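You operate a simulated robot arm through the tools that you are given. There is no shell and no other tool.

You are at the controls of a simulated robot arm. One attempt, no reset.

JOB
Set the tab on the white guide in the vice to the 20 mark and lock it.
Fine: free and tighten its screw with the red bench key, stand the key back in the grey stand, leave the guide clamped.

Only the result counts: the job must be done as asked and must still hold three seconds after the hand-in. Knocking over, shifting, dropping, spilling or breaking anything else fails it.

ROBOT AND FRAMES
A 7-joint arm with a two-finger parallel gripper, fixed in place. Base frame: the origin is at the foot of the arm, x ahead of it, y to its left, z up. Readings come in m, rad, newtons and seconds.
Its first joint turns from -2.304 to 2.304 rad. Payload 3.91 kg.
The tool frame sits at the grasp point between the pads (the TCP): z along the fingers, y along the line on which they close. The tips reach 0.03 m beyond it. Largest opening 0.11 m; finger width 0.02, thickness 0.01; the body of the gripper, 0.048 by 0.112 m, starts 0.055 m behind the TCP.
Orientation is that of the tool frame in the base frame, as a unit quaternion [x, y, z, w]. With the fingers straight down and closing along the base's y, the tool's x points along the base's -x, its y along +y and its z along -z.

CONTROLS
- The arm moves only by the tool step_arm. Its argument "commands" is a list that holds one entry, the list of rows, each a list of 7 numbers: the shift along the base's x, y, z in units of 25 mm (1.0 is 25 mm), then the turn, a rotation vector about the base's x, y, z in units of 6 degrees (1.0 is 6 degrees), then the finger opening in m, from 0 to 0.11. In form: [[[dx, dy, dz, rx, ry, rz, hand], ...]]. A call has 1 to 20 rows; each row shifts and turns the commanded pose from where the row before left it. A call with a number of a shift or a turn outside -1 to 1 is refused whole. Rows are played at 5 a second. More than 0.05 m and 0.15 rad between two rows, or a gripper value outside its range, and nothing of the call is played. Where a pose cannot be reached the arm comes as near as it can. A force on the tool above 40 N (or 10 N above the force at the start of the call, whichever is more), or a blocked arm, ends the call early, and 0.2 s more pass. Each finger travels about 0.108 m/s and halts on what it meets, pressing with about 22 N; the grip force reading is that of the motor and also rises with nothing between the fingers. The clock runs only during rows and for 0.2 s after the last one: add rows that do not move to give the fingers time. It gives the time, the measured TCP pose, the force on the tool (base axes), the opening and the grip force at its end, in the units of the frame above (readings bear some noise), with the torque about the TCP (base axes, N m) and any sound that the robot's microphone picked up, and new pictures: "views" is both (left out), scene, wrist or none.
- Cameras (640 x 400 px; columns grow to the right, rows downward): "scene" is fixed at [0.221, 0.6513, 1.4685]; the picture's right is [-0.77, -0.64, 0.00], its down [-0.40, 0.49, -0.78] and it looks along [0.49, -0.60, -0.63] (base axes); focal length 308 px, centre (320, 200). "wrist" rides on the gripper at [0.072, 0.017, -0.103] in the tool frame; the picture's right is [-0.23, 0.97, 0.00], its down [-0.76, -0.18, -0.62] and it looks along [-0.61, -0.14, 0.78] (tool axes); focal length 222 px, centre (320, 200). There is no depth. A picture from a camera that has moved, and an enlarged one, comes with that camera's place and axes in the base frame and with its lens.
- inspect(camera, box): a new picture of the part [left, top, right, bottom] of that camera's present view, enlarged. It takes no simulated time.
- sign_off(): hands the job in; it is judged then, once.

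Places have to be worked out from the pictures, the camera data and where the tool is seen. Open the gripper and draw the arm clear of the work before you hand the job in, unless the task says otherwise.

The tools are called after "Request:" as a command line: name --argument value ..., lists and objects as JSON in quotes. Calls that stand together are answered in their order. step_arm: Moves the arm, as the interface text tells. Its arguments: {"type":"object","properties":{"commands":{"type":"array"},"views":{"type":"string","enum":["both","scene","wrist","none"]}},"required":["commands"]} The other tools are called the same way: inspect (camera, box) takes an enlarged picture of a part of a camera's view; sign_off () hands the job in.

At the start:

```text
clock: 0.0
ee_pos: [0.494, 0.0899, 1.2346]
tcp_rot: [0.0, 1.0, -0.001, 0.0]
contact_force: [-0.1, -0.1, -0.5]
ft_torque: [0.02, -0.05, 0.01]
opening: 0.1098
finger_force: 0.0
```

scene: 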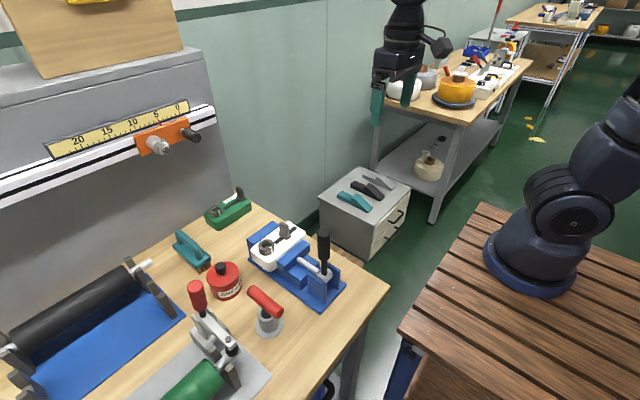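
wrist: 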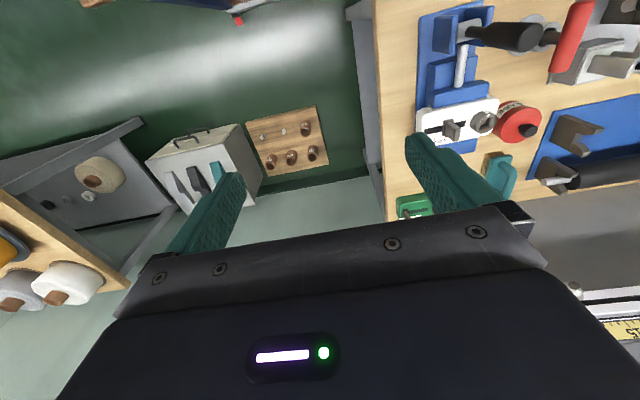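

I'll start by enlarging the scene view around the vice, the key and the stand, so I can see the setup before moving.

Request:
inspect --camera "scene" --box '[230, 200, 360, 350]'

Request:
inspect --camera "wrist" --box '[380, 0, 640, 220]'

Request:
inspect --camera "scene" --box '[0, 80, 240, 220]'

```text
2.67 times, centred on (295, 275) of scene
camera zoom: at [0.221, 0.6513, 1.4685], right [-0.77, -0.64, 0.0], down [-0.4, 0.49, -0.78], along [0.49, -0.6, -0.63], focal length 821 px, centre (387, 0)
```

zoom: 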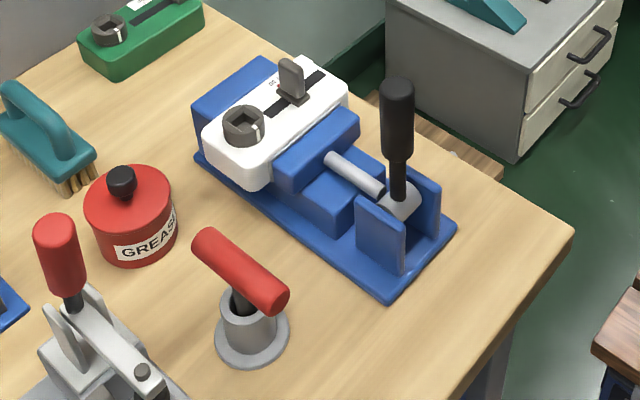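

```text
1.82 times, centred on (510, 110) of wrist
camera zoom: at [0.4201, 0.1063, 1.3382], right [0.23, 0.97, 0.0], down [0.76, -0.18, 0.62], along [0.61, -0.14, -0.78], focal length 404 px, centre (-26, 364)
```

zoom: 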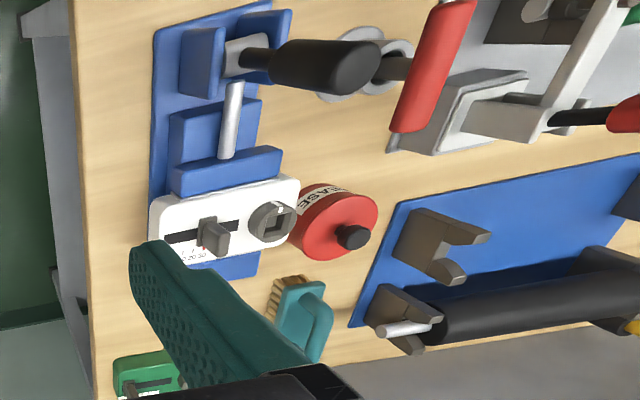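

```text
2.67 times, centred on (120, 150) of scene
camera zoom: at [0.221, 0.6513, 1.4685], right [-0.77, -0.64, 0.0], down [-0.4, 0.49, -0.78], along [0.49, -0.6, -0.63], focal length 821 px, centre (853, 333)
```

zoom: 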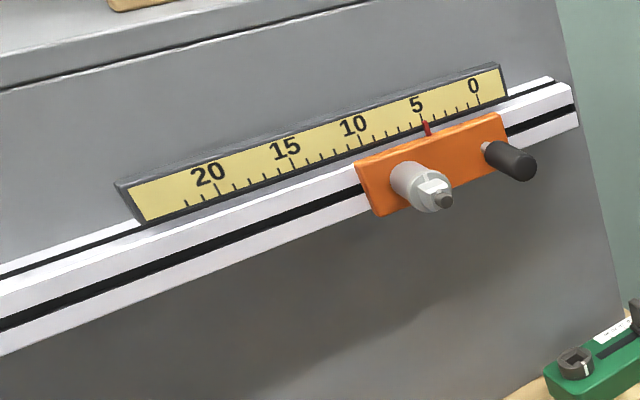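

From both views I put the guide's screw near (0.62, 0.36, 0.945) and the key's red handle near (0.52, 0.457, 0.94). I'm moving the arm above that area for close wrist views, staying well above everything.

Request:
step_arm --commands '[[[0, 1, -0.4, 0, 0, 0, 0.11], [0, 1, -0.4, 0, 0, 0, 0.11], [0, 1, -0.4, 0, 0, 0, 0.11], [0, 1, -0.4, 0, 0, 0, 0.11], [0, 1, -0.4, 0, 0, 0, 0.11], [0, 1, -0.4, 0, 0, 0, 0.11], [0, 1, -0.4, 0, 0, 0, 0.11], [0, 1, -0.4, 0, 0, 0, 0.11], [0, 1, -0.4, 0, 0, 0, 0.11], [0, 1, -0.4, 0, 0, 0, 0.11], [0, 1, -0.4, 0, 0, 0, 0.11], [0, 1, -0.4, 0, 0, 0, 0.11]]]'

```text
clock: 2.6
ee_pos: [0.4927, 0.39, 1.1141]
tcp_rot: [0.001, 1.0, 0.0, 0.001]
contact_force: [0.3, -0.4, 0.3]
ft_torque: [0.01, -0.04, -0.02]
opening: 0.1101
finger_force: 0.1
camera wrist: at [0.4198, 0.4066, 1.2173], right [0.23, 0.97, 0.0], down [0.76, -0.18, 0.62], along [0.61, -0.14, -0.78], focal length 222 px, centre (320, 200)
```

scene: 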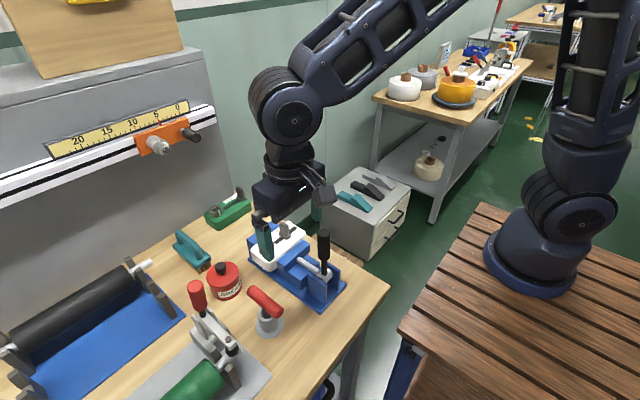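
wrist: 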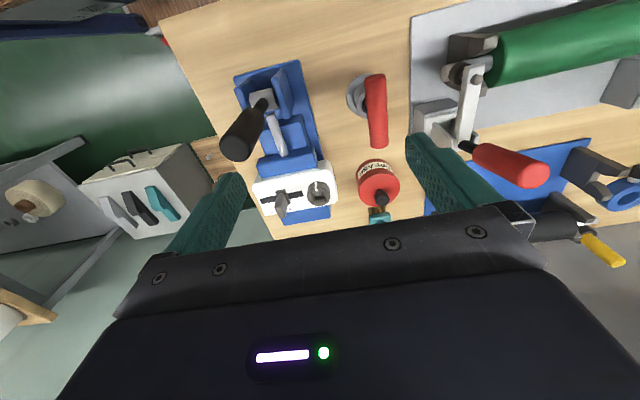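

The wrist view now shows the guide, key and stand, so I'll enlarge those parts.

Request:
inspect --camera "wrist" --box '[220, 50, 420, 230]'

Request:
inspect --camera "wrist" --box '[245, 155, 345, 225]'

Request:
inspect --camera "wrist" --box '[330, 60, 410, 160]'

Request:
inspect --camera "scene" --box '[240, 275, 300, 345]'

```text
2.22 times, centred on (320, 140) of wrist
camera zoom: at [0.4198, 0.4066, 1.2173], right [0.23, 0.97, 0.0], down [0.76, -0.18, 0.62], along [0.61, -0.14, -0.78], focal length 494 px, centre (320, 333)
```

zoom: 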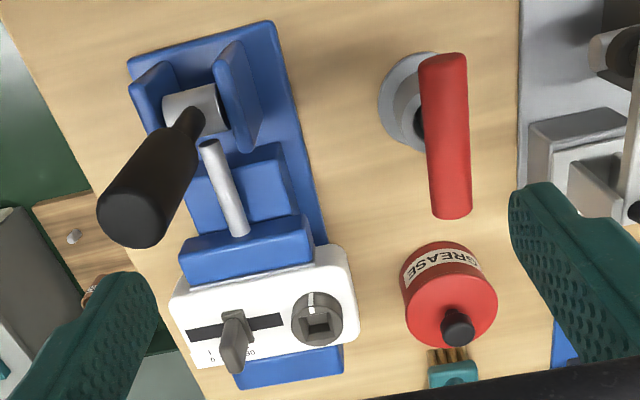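

```text
5.71 times, centred on (295, 190) of wrist
camera zoom: at [0.4198, 0.4066, 1.2173], right [0.23, 0.97, 0.0], down [0.76, -0.18, 0.62], along [0.61, -0.14, -0.78], focal length 1269 px, centre (463, 257)
```

zoom: 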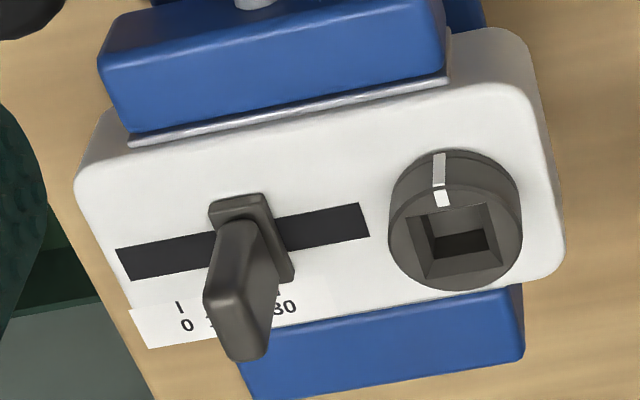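

```text
4.00 times, centred on (370, 110) of wrist
camera zoom: at [0.4198, 0.4066, 1.2173], right [0.23, 0.97, 0.0], down [0.76, -0.18, 0.62], along [0.61, -0.14, -0.78], focal length 888 px, centre (120, 560)
```

zoom: 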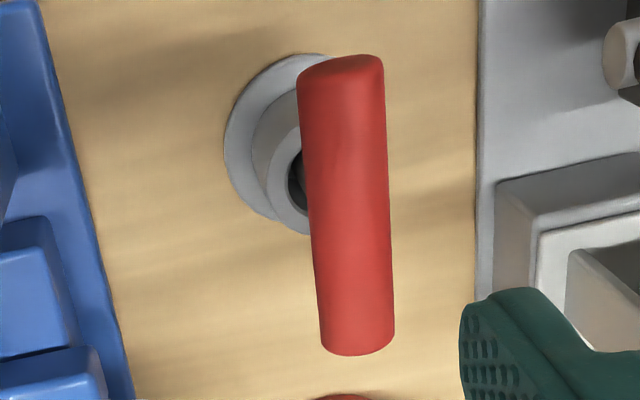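

```text
5.71 times, centred on (270, 310) of scene
camera zoom: at [0.221, 0.6513, 1.4685], right [-0.77, -0.64, 0.0], down [-0.4, 0.49, -0.78], along [0.49, -0.6, -0.63], focal length 1759 px, centre (606, -429)
```

zoom: 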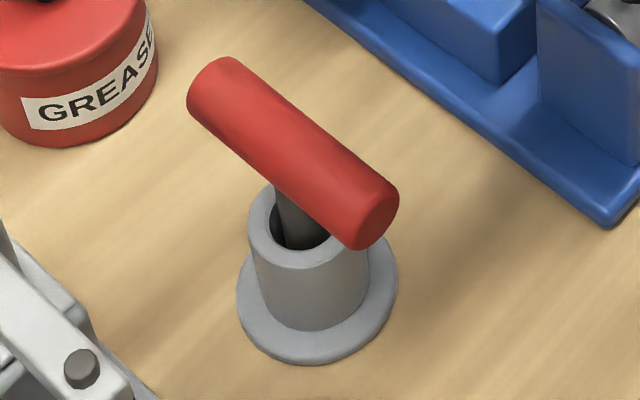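

The guide lies along base y, with 0 at the far (-y) end and 30 towards the screw, and the screw has a square socket and a white index line. I'll move the camera directly above the guide to read the scale without the tab in the way.

Request:
step_arm --commands '[[[1, -0.5, 0, 0, 0, 0, 0.11], [1, -0.5, 0, 0, 0, 0, 0.11], [1, -0.5, 0, 0, 0, 0, 0.11], [1, -0.5, 0, 0, 0, 0, 0.11], [1, -0.5, 0, 0, 0, 0, 0.11], [1, -0.5, 0, 0, 0, 0, 0.11], [1, -0.5, 0, 0, 0, 0, 0.11], [0.9, -0.5, 0, 0, 0, 0, 0.11], [0, 0, 0, 0, 0, 0, 0.11]]]' --views "wrist"

Request:
inspect --camera "wrist" --box '[240, 0, 440, 120]'

```text
clock: 4.6
ee_pos: [0.6896, 0.2887, 1.1151]
tcp_rot: [0.0, 1.0, 0.001, 0.0]
contact_force: [-0.6, 0.5, -0.2]
ft_torque: [-0.01, -0.04, -0.02]
opening: 0.1099
finger_force: 0.0
camera wrist: at [0.6177, 0.3054, 1.2186], right [0.23, 0.97, 0.0], down [0.76, -0.18, 0.62], along [0.61, -0.14, -0.78], focal length 222 px, centre (320, 200)
```

wrist: 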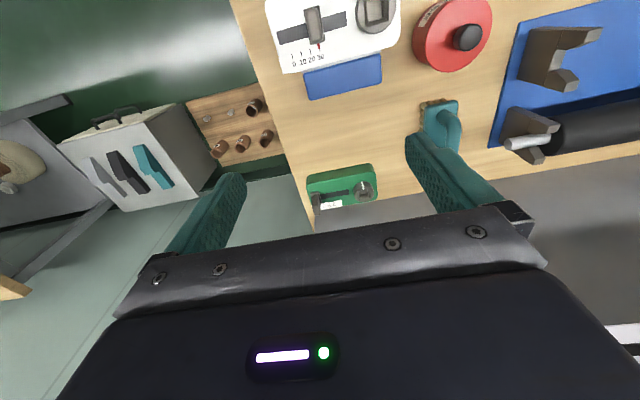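

```text
3.20 times, centred on (340, 60) of wrist
camera zoom: at [0.6177, 0.3054, 1.2186], right [0.23, 0.97, 0.0], down [0.76, -0.18, 0.62], along [0.61, -0.14, -0.78], focal length 711 px, centre (256, 648)
```

zoom: 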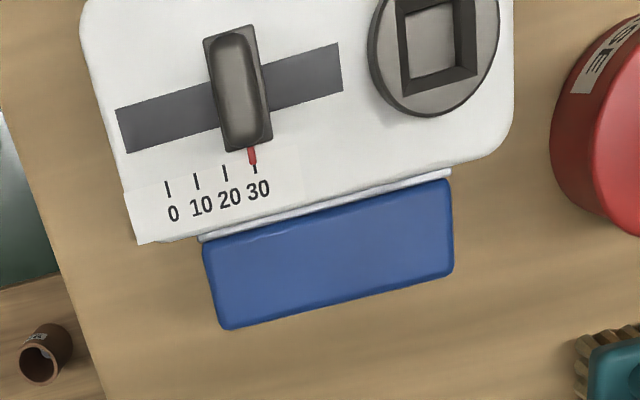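

The tab's red pointer sits at 30 and has to go to 20, towards -y. I'll enlarge this so I can measure the marks accurately.

Request:
inspect --camera "wrist" --box '[270, 0, 350, 75]'

Request:
inspect --camera "wrist" --box '[280, 30, 340, 75]'

Request:
inspect --camera "wrist" --box '[340, 0, 410, 50]'

```text
5.33 times, centred on (310, 38) of wrist
camera zoom: at [0.6177, 0.3054, 1.2186], right [0.23, 0.97, 0.0], down [0.76, -0.18, 0.62], along [0.61, -0.14, -0.78], focal length 1185 px, centre (373, 1067)
```

zoom: 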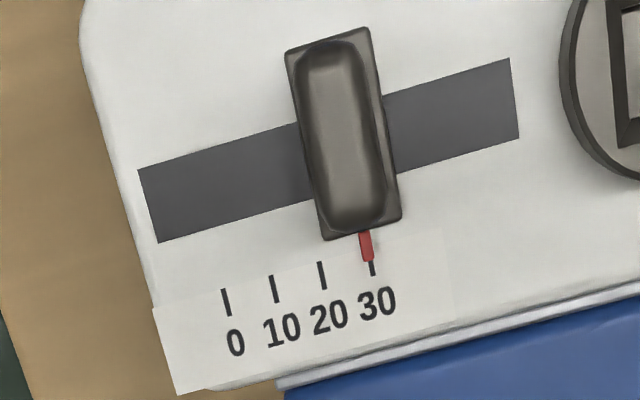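

```text
8.89 times, centred on (310, 52) of wrist
camera zoom: at [0.6177, 0.3054, 1.2186], right [0.23, 0.97, 0.0], down [0.76, -0.18, 0.62], along [0.61, -0.14, -0.78], focal length 1974 px, centre (409, 1511)
```

zoom: 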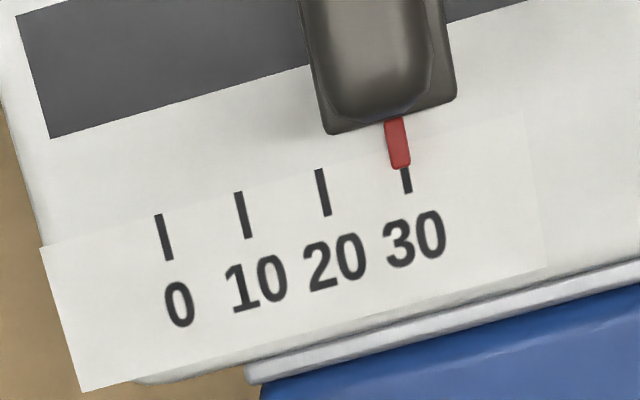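

```text
8.00 times, centred on (375, 25) of wrist
camera zoom: at [0.6177, 0.3054, 1.2186], right [0.23, 0.97, 0.0], down [0.76, -0.18, 0.62], along [0.61, -0.14, -0.78], focal length 1777 px, centre (-120, 1600)
```

zoom: 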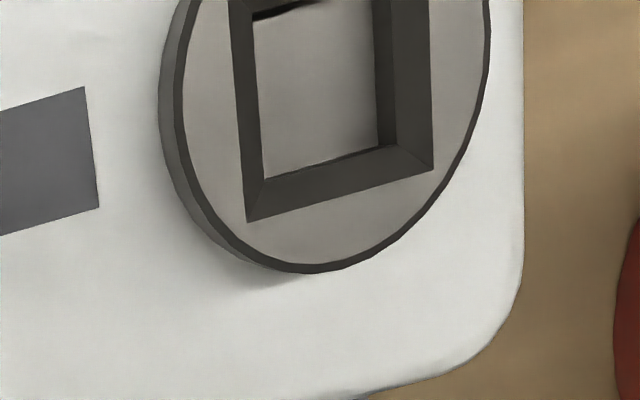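

The marks are 10 mm apart with 20 at y≈0.2896. The pointer and tab are at y≈0.2996, and the socket centre is near (0.6215, 0.359) with its square aligned to the base axes. The key's bar lies along x near (0.52, 0.4535, 0.93), which the present closing direction suits, so I'll move above it with a narrower opening and check.

Request:
step_arm --commands '[[[-0.7, 0.6, 0, 0, 0, 0, 0.06], [-0.7, 0.6, 0, 0, 0, 0, 0.06], [-0.7, 0.6, 0, 0, 0, 0, 0.06], [-0.7, 0.7, 0, 0, 0, 0, 0.06], [-0.7, 0.7, 0, 0, 0, 0, 0.06], [-0.7, 0.7, 0, 0, 0, 0, 0.06], [-0.7, 0.7, 0, 0, 0, 0, 0.06], [-0.7, 0.7, 0, 0, 0, 0, 0.06], [-0.7, 0.7, 0, 0, 0, 0, 0.06], [-0.5, 0.6, 0, 0, 0, 0, 0.06], [0, 0, 0, 0, 0, 0, 0.06]]]'

Request:
inspect --camera "wrist" --box '[240, 100, 440, 240]'

Request:
inspect --camera "scene" --box '[180, 190, 340, 330]'

```text
clock: 7.0
ee_pos: [0.52, 0.4538, 1.1164]
tcp_rot: [0.0, 1.0, 0.0, 0.0]
contact_force: [-0.3, -0.2, 0.0]
ft_torque: [-0.02, 0.01, 0.0]
opening: 0.0601
finger_force: 0.1
camera wrist: at [0.4478, 0.4708, 1.2186], right [0.23, 0.97, 0.0], down [0.76, -0.18, 0.62], along [0.61, -0.14, -0.78], focal length 222 px, centre (320, 200)
```

scene: 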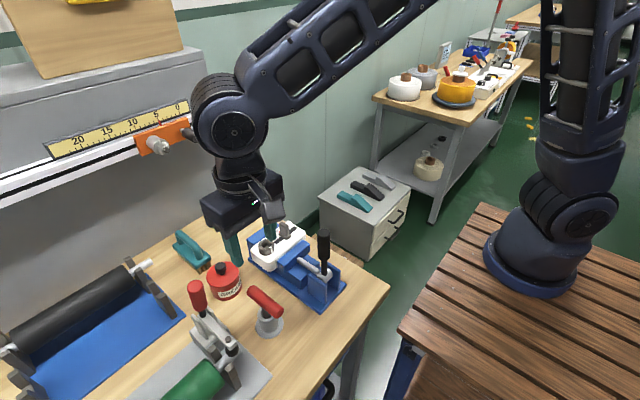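
wrist: 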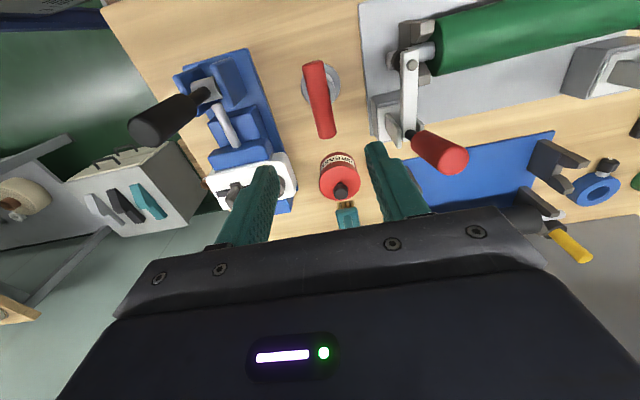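

```text
2.86 times, centred on (340, 170) of wrist
camera zoom: at [0.4478, 0.4708, 1.2186], right [0.23, 0.97, 0.0], down [0.76, -0.18, 0.62], along [0.61, -0.14, -0.78], focal length 635 px, centre (263, 286)
```

zoom: 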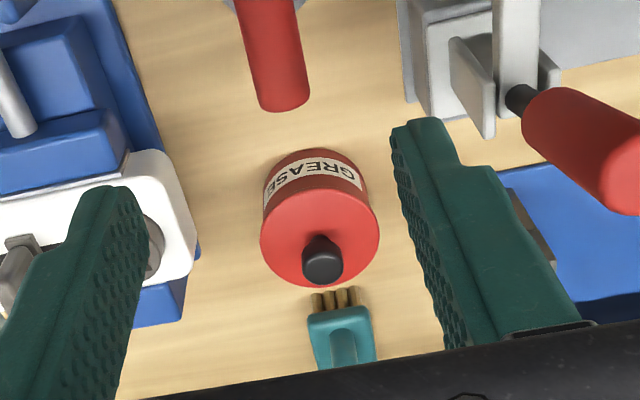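

```text
2.86 times, centred on (260, 260) of scene
camera zoom: at [0.221, 0.6513, 1.4685], right [-0.77, -0.64, 0.0], down [-0.4, 0.49, -0.78], along [0.49, -0.6, -0.63], focal length 880 px, centre (491, 29)
```

zoom: 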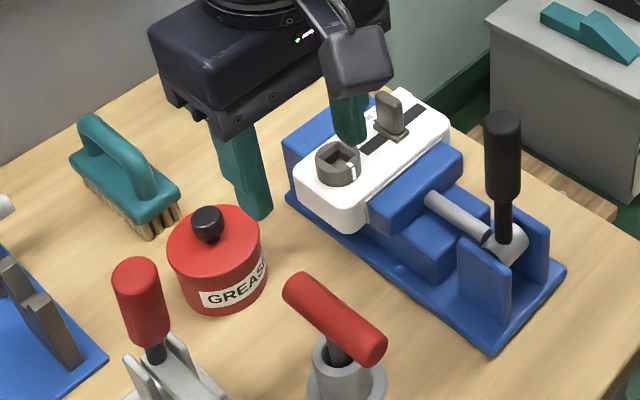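

I'm above the key. I'll enlarge the bar and stand from this pose to refine the bar's height and yaw before descending.

Request:
inspect --camera "wrist" --box '[280, 45, 360, 145]'

Request:
inspect --camera "scene" --box '[230, 270, 300, 345]'

```text
4.00 times, centred on (320, 95) of wrist
camera zoom: at [0.4478, 0.4708, 1.2186], right [0.23, 0.97, 0.0], down [0.76, -0.18, 0.62], along [0.61, -0.14, -0.78], focal length 888 px, centre (320, 620)
```

zoom: 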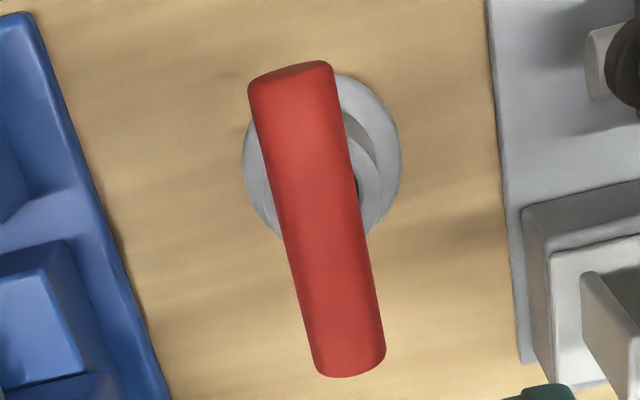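

```text
5.33 times, centred on (265, 308) of scene
camera zoom: at [0.221, 0.6513, 1.4685], right [-0.77, -0.64, 0.0], down [-0.4, 0.49, -0.78], along [0.49, -0.6, -0.63], focal length 1642 px, centre (613, -373)
```

zoom: 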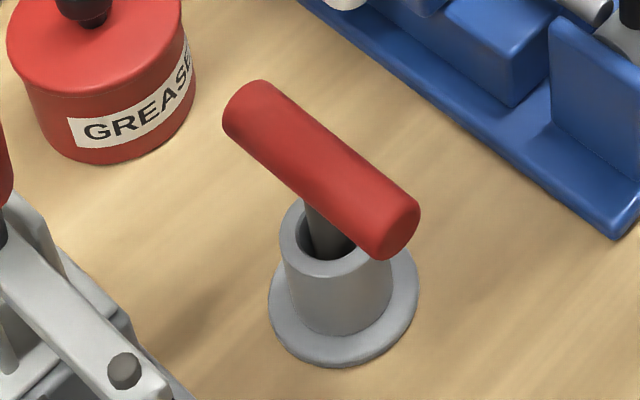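

Triangulated from two poses, the bar runs from (0.481, 0.455) to (0.563, 0.454) with its axis at z≈0.940, and the stand is at (0.524, 0.4536). The toggle handle tip at (0.545, 0.548, 1.073) leaves about 24 mm, so I'll descend straight down around the bar with the fingers open 60 mm.

Request:
step_arm --commands '[[[0.08, 0.02, -1, 0, 0, 0, 0.06], [0, 0, -1, 0, 0, 0, 0.06], [0, 0, -1, 0, 0, 0, 0.06], [0, 0, -1, 0, 0, 0, 0.06], [0, 0, -1, 0, 0, 0, 0.06], [0, 0, -1, 0, 0, 0, 0.06], [0, 0, 0, 0, 0, 0, 0.06]]]'

Request:
inspect --camera "wrist" --box '[220, 80, 420, 230]'

Request:
inspect --camera "scene" --box '[180, 190, 340, 330]'

```text
clock: 8.6
ee_pos: [0.5216, 0.4538, 0.9629]
tcp_rot: [0.0, 1.0, 0.0, 0.0]
contact_force: [0.0, 0.1, -0.4]
ft_torque: [-0.02, 0.0, -0.03]
opening: 0.06
finger_force: 0.0
camera wrist: at [0.4497, 0.4713, 1.0671], right [0.23, 0.97, 0.0], down [0.76, -0.18, 0.62], along [0.61, -0.14, -0.78], focal length 222 px, centre (320, 200)
```

scene: 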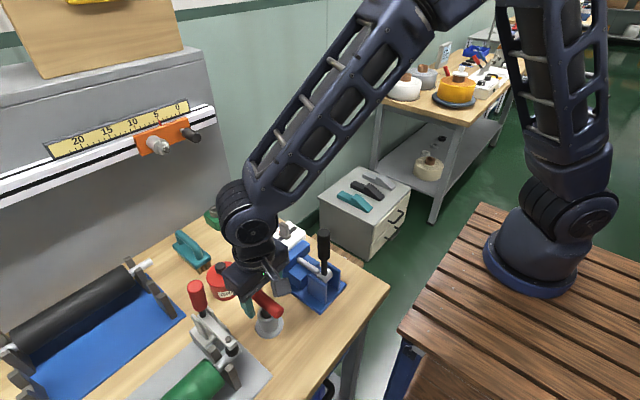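
wrist: 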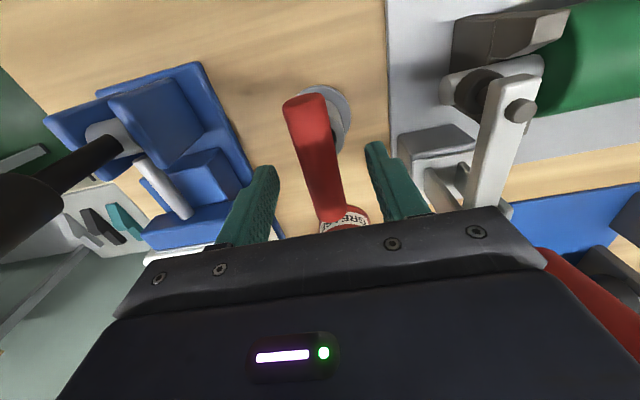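

```text
2.67 times, centred on (320, 155) of wrist
camera zoom: at [0.4497, 0.4713, 1.0671], right [0.23, 0.97, 0.0], down [0.76, -0.18, 0.62], along [0.61, -0.14, -0.78], focal length 592 px, centre (320, 320)
```

zoom: 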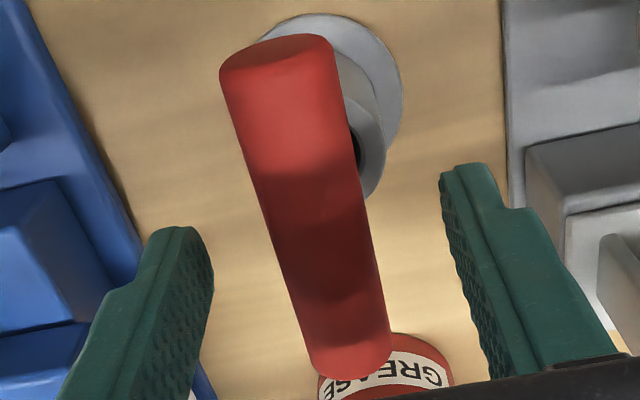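

```text
2.86 times, centred on (260, 260) of scene
camera zoom: at [0.221, 0.6513, 1.4685], right [-0.77, -0.64, 0.0], down [-0.4, 0.49, -0.78], along [0.49, -0.6, -0.63], focal length 880 px, centre (491, 29)
```

zoom: 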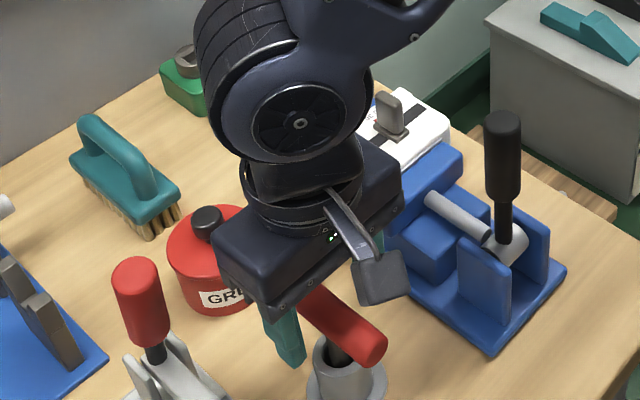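

The fingers straddle the bar evenly. I'll lower the last 22 mm to the bar axis and close.

Request:
step_arm --commands '[[[0.03, 0.02, -0.5, 0, 0, 0, 0.06], [0, 0, -0.45, 0, 0, 0, 0.06], [0, 0, 0, 0, 0, 0, 0.06], [0, 0, 0, 0, 0, 0, 0.04], [0, 0, 0, 0, 0, 0, 0.025], [0, 0, 0, 0, 0, 0, 0.01], [0, 0, 0, 0, 0, 0, 0], [0, 0, 0, 0, 0, 0, 0]]]'

Request:
inspect --camera "wrist" --box '[220, 80, 420, 230]'

```text
clock: 10.4
ee_pos: [0.5229, 0.456, 0.9399]
tcp_rot: [0.0, 1.0, 0.0, 0.0]
contact_force: [0.5, -0.8, 0.0]
ft_torque: [0.02, 0.01, 0.02]
opening: 0.0231
finger_force: 21.6
camera wrist: at [0.4507, 0.4722, 1.044], right [0.23, 0.97, 0.0], down [0.76, -0.18, 0.62], along [0.61, -0.14, -0.78], focal length 222 px, centre (320, 200)
```

scene: 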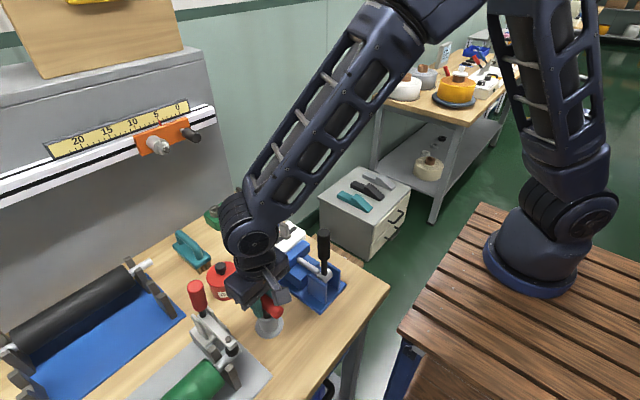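
wrist: 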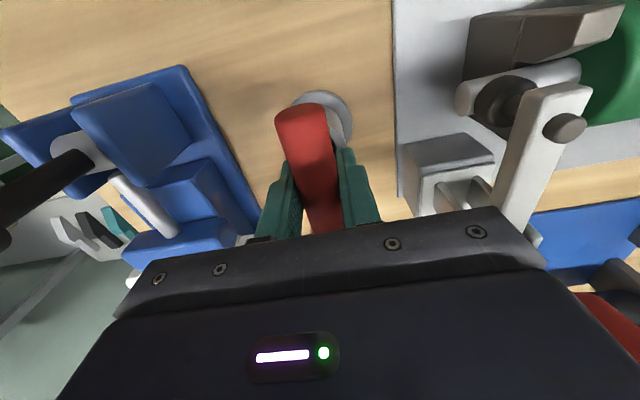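

```text
2.67 times, centred on (320, 155) of wrist
camera zoom: at [0.4507, 0.4722, 1.044], right [0.23, 0.97, 0.0], down [0.76, -0.18, 0.62], along [0.61, -0.14, -0.78], focal length 592 px, centre (320, 320)
```

zoom: 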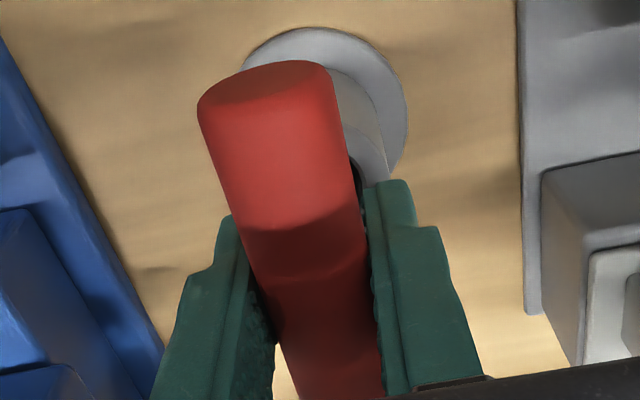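

The key is gripped (opening 23 mm, 21.6 N). I'll lift it straight up 105 mm and look at its tip.

Request:
step_arm --commands '[[[0, 0, 0.5, 0, 0, 0, 0], [0, 0, 0.7, 0, 0, 0, 0], [0, 0, 0.7, 0, 0, 0, 0], [0, 0, 0.7, 0, 0, 0, 0], [0, 0, 0.7, 0, 0, 0, 0], [0, 0, 0.7, 0, 0, 0, 0], [0, 0, 0.7, 0, 0, 0, 0], [0, 0, 0, 0, 0, 0, 0]]]'

Request:
inspect --camera "scene" --box '[200, 200, 320, 340]'

Request:
inspect --camera "wrist" --box '[220, 60, 420, 230]'

```text
clock: 12.2
ee_pos: [0.5231, 0.4563, 1.0584]
tcp_rot: [0.0, 1.0, 0.0, 0.0]
contact_force: [-1.3, 0.4, -2.3]
ft_torque: [0.03, -0.01, 0.01]
opening: 0.0231
finger_force: 22.5
camera wrist: at [0.4507, 0.4725, 1.1621], right [0.23, 0.97, 0.0], down [0.76, -0.18, 0.62], along [0.61, -0.14, -0.78], focal length 222 px, centre (320, 200)
```

scene: 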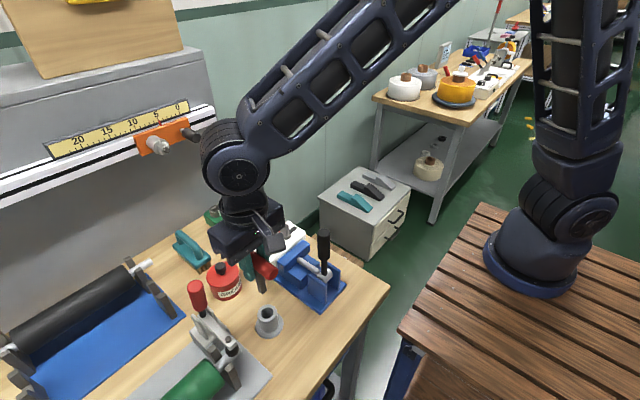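
wrist: 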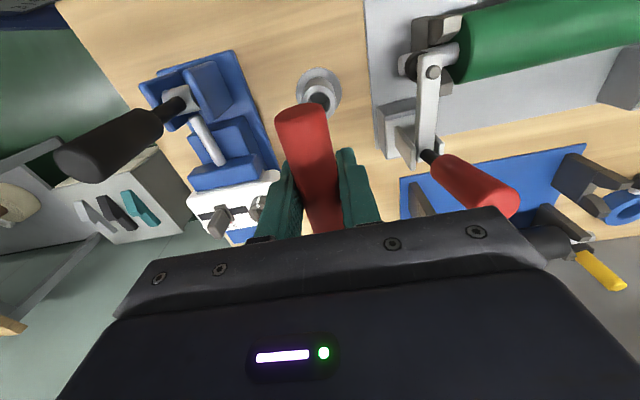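

```text
2.86 times, centred on (260, 270) of scene
camera zoom: at [0.221, 0.6513, 1.4685], right [-0.77, -0.64, 0.0], down [-0.4, 0.49, -0.78], along [0.49, -0.6, -0.63], focal length 880 px, centre (491, 0)
```

zoom: 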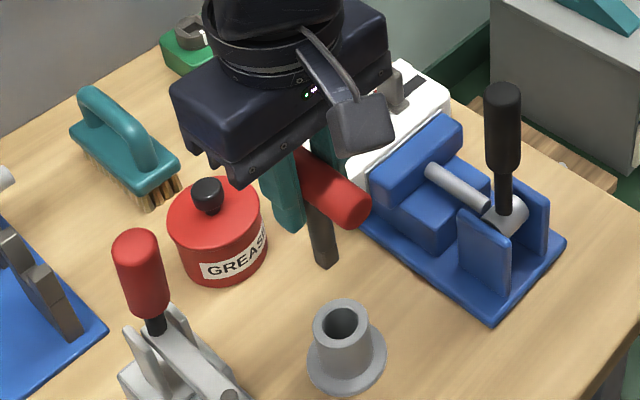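

```text
2.35 times, centred on (320, 145) of wrist
camera zoom: at [0.4507, 0.4725, 1.1621], right [0.23, 0.97, 0.0], down [0.76, -0.18, 0.62], along [0.61, -0.14, -0.78], focal length 523 px, centre (320, 329)
```

zoom: 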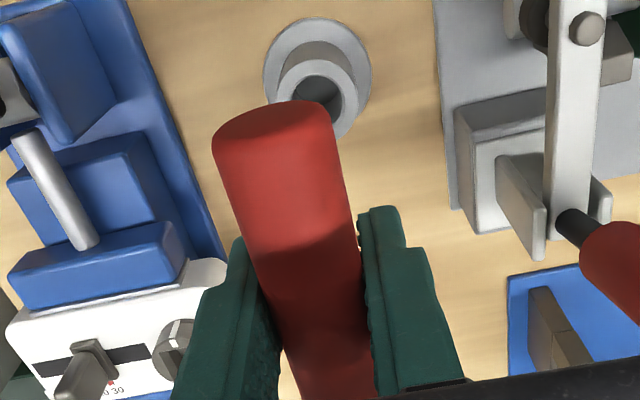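

The key is clear of the stand. I'll zoom in on its shank to get the length and the square's orientation.

Request:
inspect --camera "scene" --box '[245, 245, 285, 300]'

Request:
inspect --camera "scene" --box '[215, 190, 345, 330]'

```text
7.27 times, centred on (265, 272) of scene
camera zoom: at [0.221, 0.6513, 1.4685], right [-0.77, -0.64, 0.0], down [-0.4, 0.49, -0.78], along [0.49, -0.6, -0.63], focal length 2239 px, centre (720, -327)
```

zoom: 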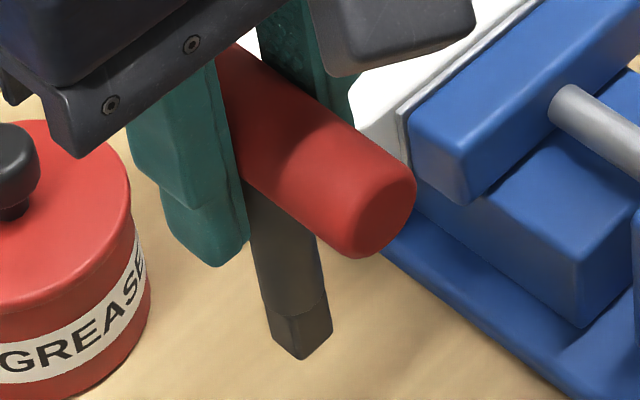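

```text
2.86 times, centred on (280, 260) of scene
camera zoom: at [0.221, 0.6513, 1.4685], right [-0.77, -0.64, 0.0], down [-0.4, 0.49, -0.78], along [0.49, -0.6, -0.63], focal length 880 px, centre (434, 29)
```

zoom: 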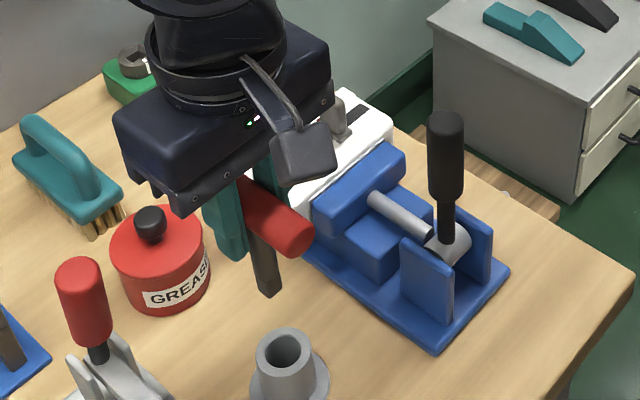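

The tip is a square of about 12 mm aligned with the bar, ending about 90 mm below the TCP, so no turn is needed to match the socket. I'll raise slightly and carry the key over the screw.

Request:
step_arm --commands '[[[0, 0, 0.6, 0, 0, 0, 0], [0.65, -0.65, 0, 0, 0, 0, 0], [0.65, -0.65, 0, 0, 0, 0, 0], [0.65, -0.65, 0, 0, 0, 0, 0], [0.65, -0.65, 0, 0, 0, 0, 0], [0.65, -0.65, 0, 0, 0, 0, 0], [0.65, -0.65, 0, 0, 0, 0, 0], [0, 0, 0, 0, 0, 0, 0], [0, 0, 0, 0, 0, 0, 0]]]'

Request:
inspect --camera "scene" --box '[230, 190, 320, 290]'

Request:
inspect --camera "wrist" --box '[220, 60, 420, 230]'

```text
clock: 14.2
ee_pos: [0.6209, 0.3597, 1.0738]
tcp_rot: [0.0, 1.0, 0.001, -0.001]
contact_force: [0.1, 0.6, -1.3]
ft_torque: [-0.04, -0.02, 0.0]
opening: 0.0232
finger_force: 22.1
camera wrist: at [0.548, 0.3753, 1.177], right [0.23, 0.97, 0.0], down [0.76, -0.18, 0.62], along [0.61, -0.14, -0.78], focal length 222 px, centre (320, 200)
```

scene: 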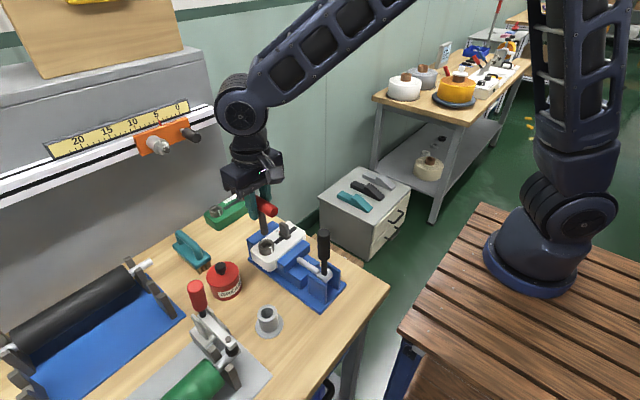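
wrist: 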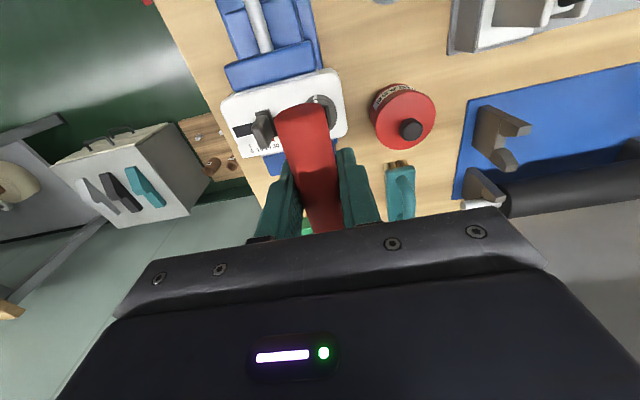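

```text
4.00 times, centred on (275, 240) of scene
camera zoom: at [0.221, 0.6513, 1.4685], right [-0.77, -0.64, 0.0], down [-0.4, 0.49, -0.78], along [0.49, -0.6, -0.63], focal length 1232 px, centre (500, 40)
```

zoom: 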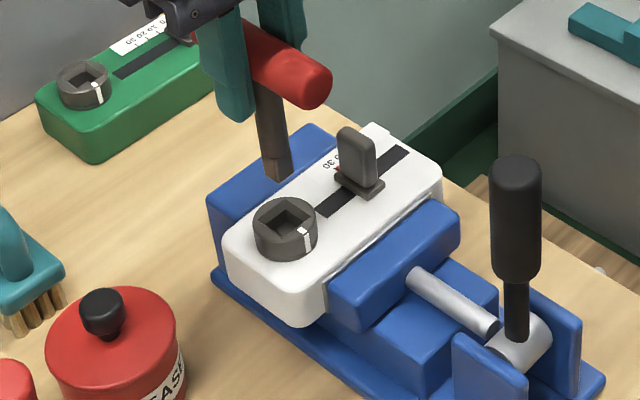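

```text
2.35 times, centred on (320, 145) of wrist
camera zoom: at [0.548, 0.3753, 1.177], right [0.23, 0.97, 0.0], down [0.76, -0.18, 0.62], along [0.61, -0.14, -0.78], focal length 523 px, centre (320, 329)
```

zoom: 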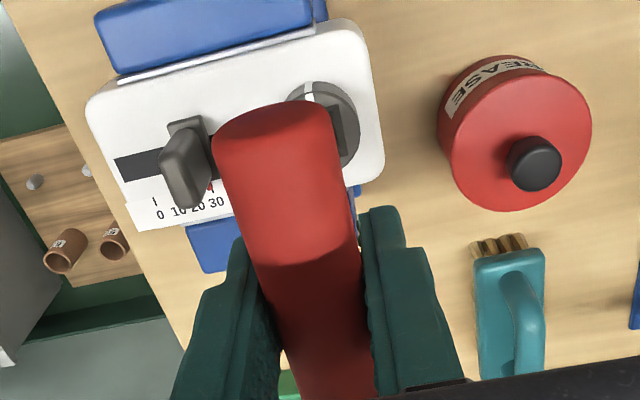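

The key tip hangs just above the knob. I'll zoom in on the knob in the scene view to refine the socket centre and top height.

Request:
inspect --camera "scene" --box '[250, 200, 300, 260]'

Request:
inspect --camera "scene" --box '[258, 225, 298, 258]'

```text
6.67 times, centred on (275, 230) of scene
camera zoom: at [0.221, 0.6513, 1.4685], right [-0.77, -0.64, 0.0], down [-0.4, 0.49, -0.78], along [0.49, -0.6, -0.63], focal length 2052 px, centre (620, 0)
```

zoom: 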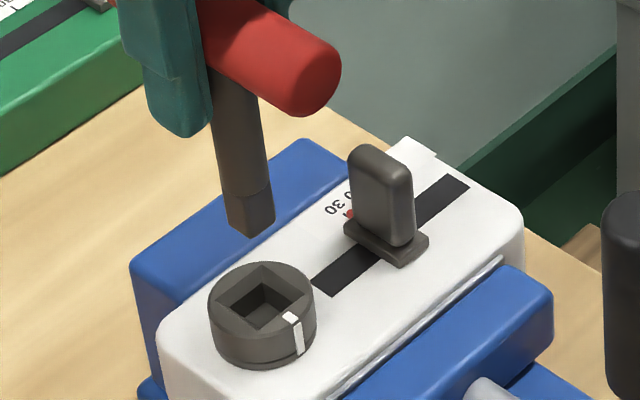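

```text
12.12 times, centred on (278, 242) of scene
camera zoom: at [0.221, 0.6513, 1.4685], right [-0.77, -0.64, 0.0], down [-0.4, 0.49, -0.78], along [0.49, -0.6, -0.63], focal length 3732 px, centre (829, -303)
```

zoom: 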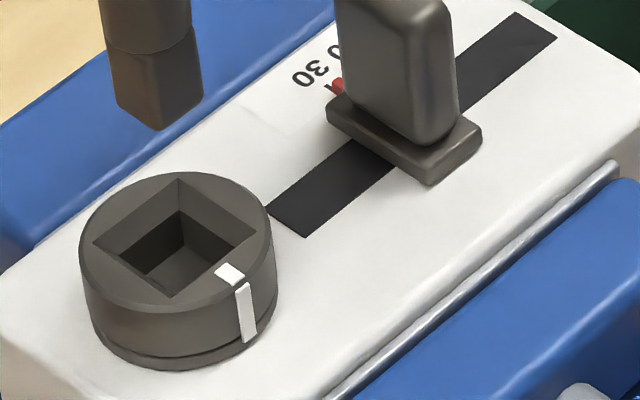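

The socket's outer funnel is about 22 mm with an inner square of about 14 mm, its top is near z=0.947, and the key is centred within about 1 mm. I'll shift 1 mm in +x and lower the tip to the socket mouth.

Request:
step_arm --commands '[[[0.04, -0.01, -0.4, 0, 0, 0, 0], [0, 0, -0.4, 0, 0, 0, 0], [0, 0, -0.4, 0, 0, 0, 0], [0, 0, -0.3, 0, 0, 0, 0], [0, 0, 0, 0, 0, 0, 0]]]' --views "scene"

Request:
inspect --camera "scene" --box '[250, 200, 300, 260]'

```text
clock: 15.4
ee_pos: [0.621, 0.3574, 1.0361]
tcp_rot: [0.0, 1.0, 0.0, 0.0]
contact_force: [0.2, -0.1, -2.3]
ft_torque: [0.03, 0.03, 0.03]
opening: 0.0234
finger_force: 22.4
```

scene: 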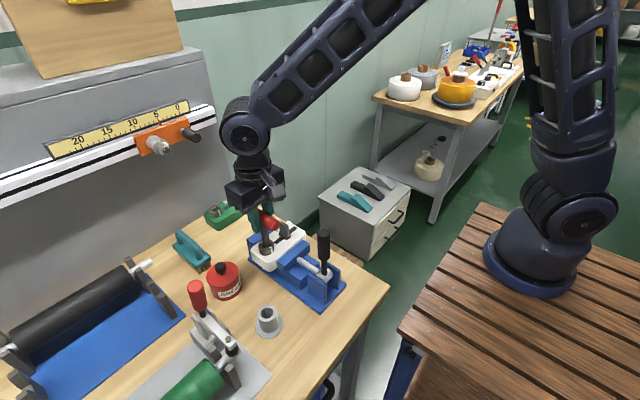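

```text
6.67 times, centred on (275, 230) of scene
camera zoom: at [0.221, 0.6513, 1.4685], right [-0.77, -0.64, 0.0], down [-0.4, 0.49, -0.78], along [0.49, -0.6, -0.63], focal length 2052 px, centre (620, 0)
```

zoom: 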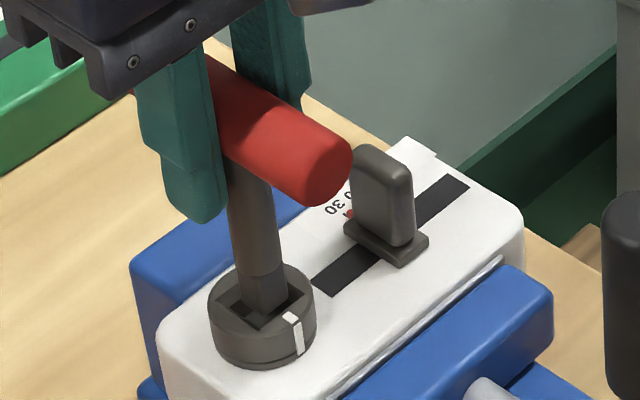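

The tip is inside the funnel mouth. I'll zoom in to check the centring before going deeper.

Request:
inspect --camera "scene" --box '[258, 225, 298, 258]'

```text
12.12 times, centred on (278, 242) of scene
camera zoom: at [0.221, 0.6513, 1.4685], right [-0.77, -0.64, 0.0], down [-0.4, 0.49, -0.78], along [0.49, -0.6, -0.63], focal length 3732 px, centre (829, -303)
```

zoom: 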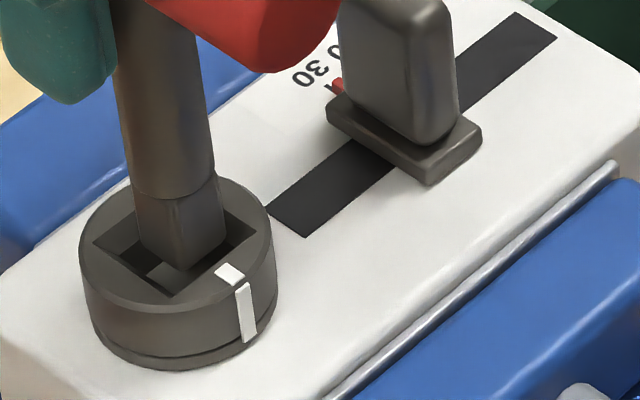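

The tip looks about 1 mm short in +x. I'll nudge it and lower slowly, watching the force.

Request:
step_arm --commands '[[[0.05, 0.01, 0, 0, 0, 0, 0], [0, 0, -0.15, 0, 0, 0, 0], [0, 0, -0.15, 0, 0, 0, 0], [0, 0, -0.1, 0, 0, 0, 0], [0, 0, 0, 0, 0, 0, 0]]]' --views "scene"

Request:
inspect --camera "scene" --box '[258, 225, 298, 258]'

```text
clock: 16.6
ee_pos: [0.6231, 0.3582, 1.0264]
tcp_rot: [0.0, 1.0, -0.001, 0.0]
contact_force: [-1.1, -0.2, -0.7]
ft_torque: [-0.01, 0.0, 0.03]
opening: 0.0234
finger_force: 22.1
```

scene: 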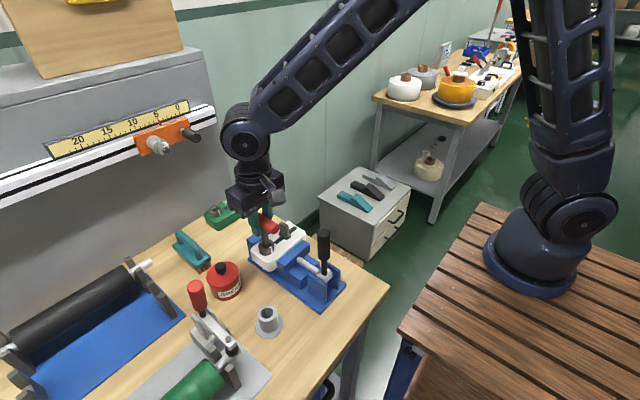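

```text
12.12 times, centred on (278, 242) of scene
camera zoom: at [0.221, 0.6513, 1.4685], right [-0.77, -0.64, 0.0], down [-0.4, 0.49, -0.78], along [0.49, -0.6, -0.63], focal length 3732 px, centre (829, -303)
```

zoom: 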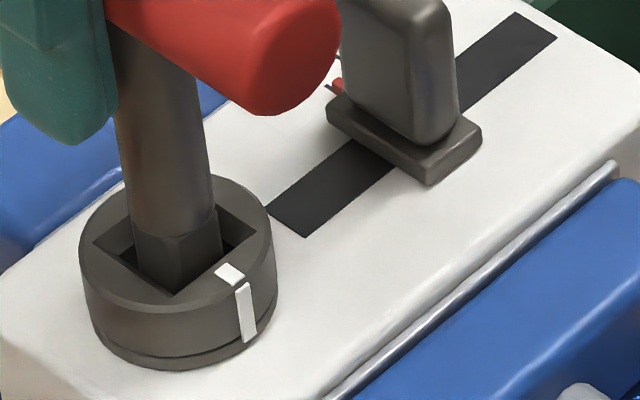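

No resistance yet. I'll keep lowering in small steps until it seats.

Request:
step_arm --commands '[[[0, 0, -0.15, 0, 0, 0, 0], [0, 0, -0.15, 0, 0, 0, 0], [0, 0, -0.1, 0, 0, 0, 0], [0, 0, 0, 0, 0, 0, 0]]]' --views "scene"

Request:
inspect --camera "scene" --box '[258, 225, 298, 258]'

```text
clock: 17.6
ee_pos: [0.6222, 0.3573, 1.0164]
tcp_rot: [0.0, 1.0, 0.001, 0.001]
contact_force: [3.0, -0.5, 29.7]
ft_torque: [0.02, -0.13, 0.01]
opening: 0.0231
finger_force: 22.1
```

scene: 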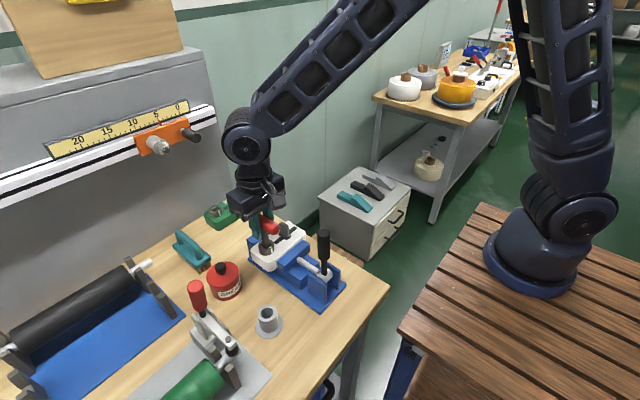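

```text
12.12 times, centred on (278, 242) of scene
camera zoom: at [0.221, 0.6513, 1.4685], right [-0.77, -0.64, 0.0], down [-0.4, 0.49, -0.78], along [0.49, -0.6, -0.63], focal length 3732 px, centre (829, -303)
```

zoom: 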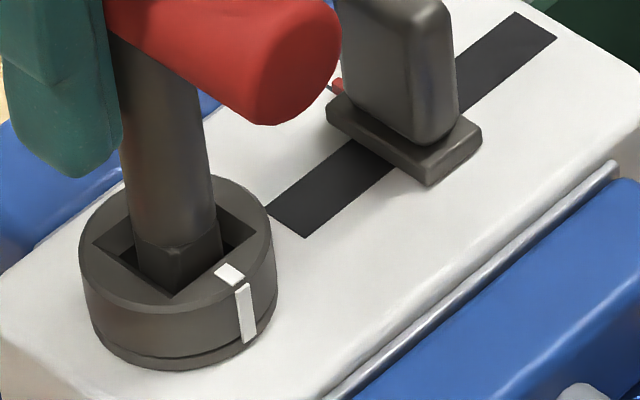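

Contact at about 30 N with the tip roughly 12 mm deep, so the key is seated on the socket floor. I'll ease up about 3 mm to take off the load, then begin turning counter-clockwise in a small increment.

Request:
step_arm --commands '[[[0, 0, -0.0, 0, 0, 0, 0], [0, 0, 0.12, 0, 0, 0, 0], [0, 0, 0, 0, 0, 0, 0]]]' --views "none"

Request:
step_arm --commands '[[[0, 0, 0, 0, 0, 0.5, 0], [0, 0, 0, 0, 0, 0.5, 0], [0, 0, 0, 0, 0, 0.5, 0], [0, 0, 0, 0, 0, 0.5, 0], [0, 0, 0, 0, 0, 0, 0]]]' --views "scene"

Request:
inspect --camera "scene" --box '[258, 225, 298, 258]'

```text
clock: 18.4
ee_pos: [0.6202, 0.3585, 1.02]
tcp_rot: [-0.001, 1.0, -0.001, 0.0]
contact_force: [0.1, 1.0, -1.6]
ft_torque: [-0.02, 0.04, 0.0]
opening: 0.0235
finger_force: 22.2
```

```text
clock: 19.6
ee_pos: [0.6236, 0.3584, 1.0179]
tcp_rot: [-0.105, 0.994, 0.0, 0.0]
contact_force: [1.6, -0.2, -1.4]
ft_torque: [-0.01, -0.1, 0.01]
opening: 0.0232
finger_force: 22.0
```

scene: 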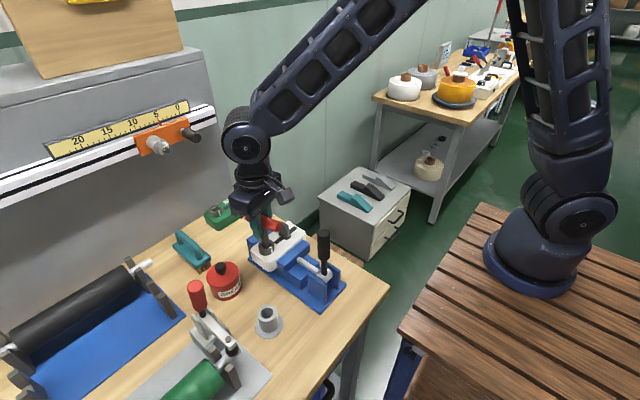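

```text
12.12 times, centred on (278, 242) of scene
camera zoom: at [0.221, 0.6513, 1.4685], right [-0.77, -0.64, 0.0], down [-0.4, 0.49, -0.78], along [0.49, -0.6, -0.63], focal length 3732 px, centre (829, -303)
```

zoom: 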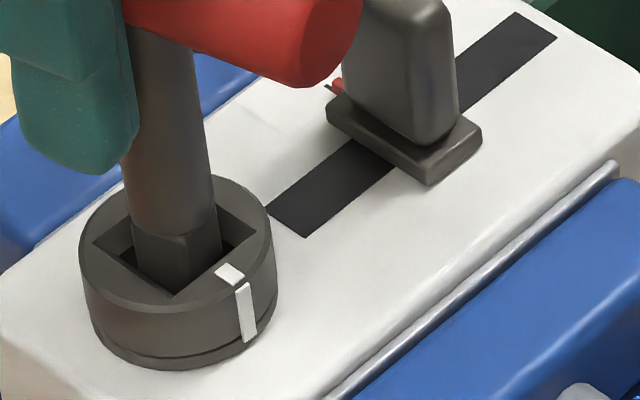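

No torque yet after 12°, so it's still taking up the socket's play. I'll continue turning counter-clockwise in small steps.

Request:
step_arm --commands '[[[0, 0, 0, 0, 0, 0.5, 0], [0, 0, 0, 0, 0, 0.5, 0], [0, 0, 0, 0, 0, 0, 0]]]' --views "none"

Request:
step_arm --commands '[[[0, 0, 0, 0, 0, 0.5, 0], [0, 0, 0, 0, 0, 0.5, 0], [0, 0, 0, 0, 0, 0, 0]]]' --views "scene"

Request:
inspect --camera "scene" --box '[258, 225, 298, 258]'

```text
clock: 20.4
ee_pos: [0.6225, 0.357, 1.018]
tcp_rot: [-0.156, 0.988, 0.0, -0.001]
contact_force: [7.3, 4.6, -0.8]
ft_torque: [0.27, -0.55, -0.02]
opening: 0.0232
finger_force: 21.9
```

```text
clock: 21.2
ee_pos: [0.6213, 0.3573, 1.0179]
tcp_rot: [-0.208, 0.978, 0.0, 0.0]
contact_force: [5.0, 4.0, -2.0]
ft_torque: [0.33, -0.38, -0.05]
opening: 0.0233
finger_force: 22.3
```

scene: 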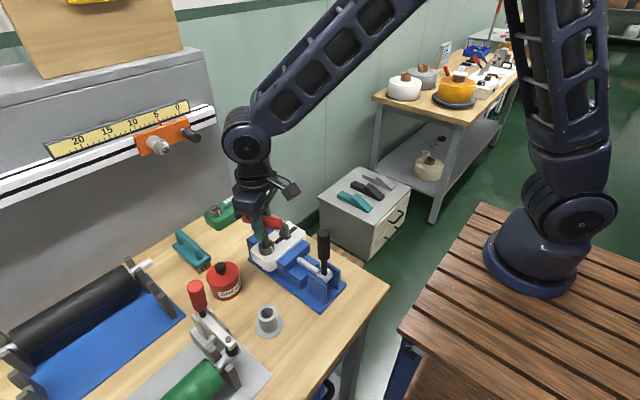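

```text
12.12 times, centred on (278, 242) of scene
camera zoom: at [0.221, 0.6513, 1.4685], right [-0.77, -0.64, 0.0], down [-0.4, 0.49, -0.78], along [0.49, -0.6, -0.63], focal length 3732 px, centre (829, -303)
```

zoom: 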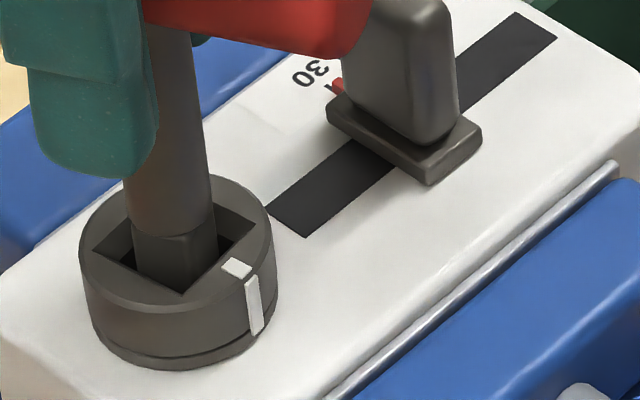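

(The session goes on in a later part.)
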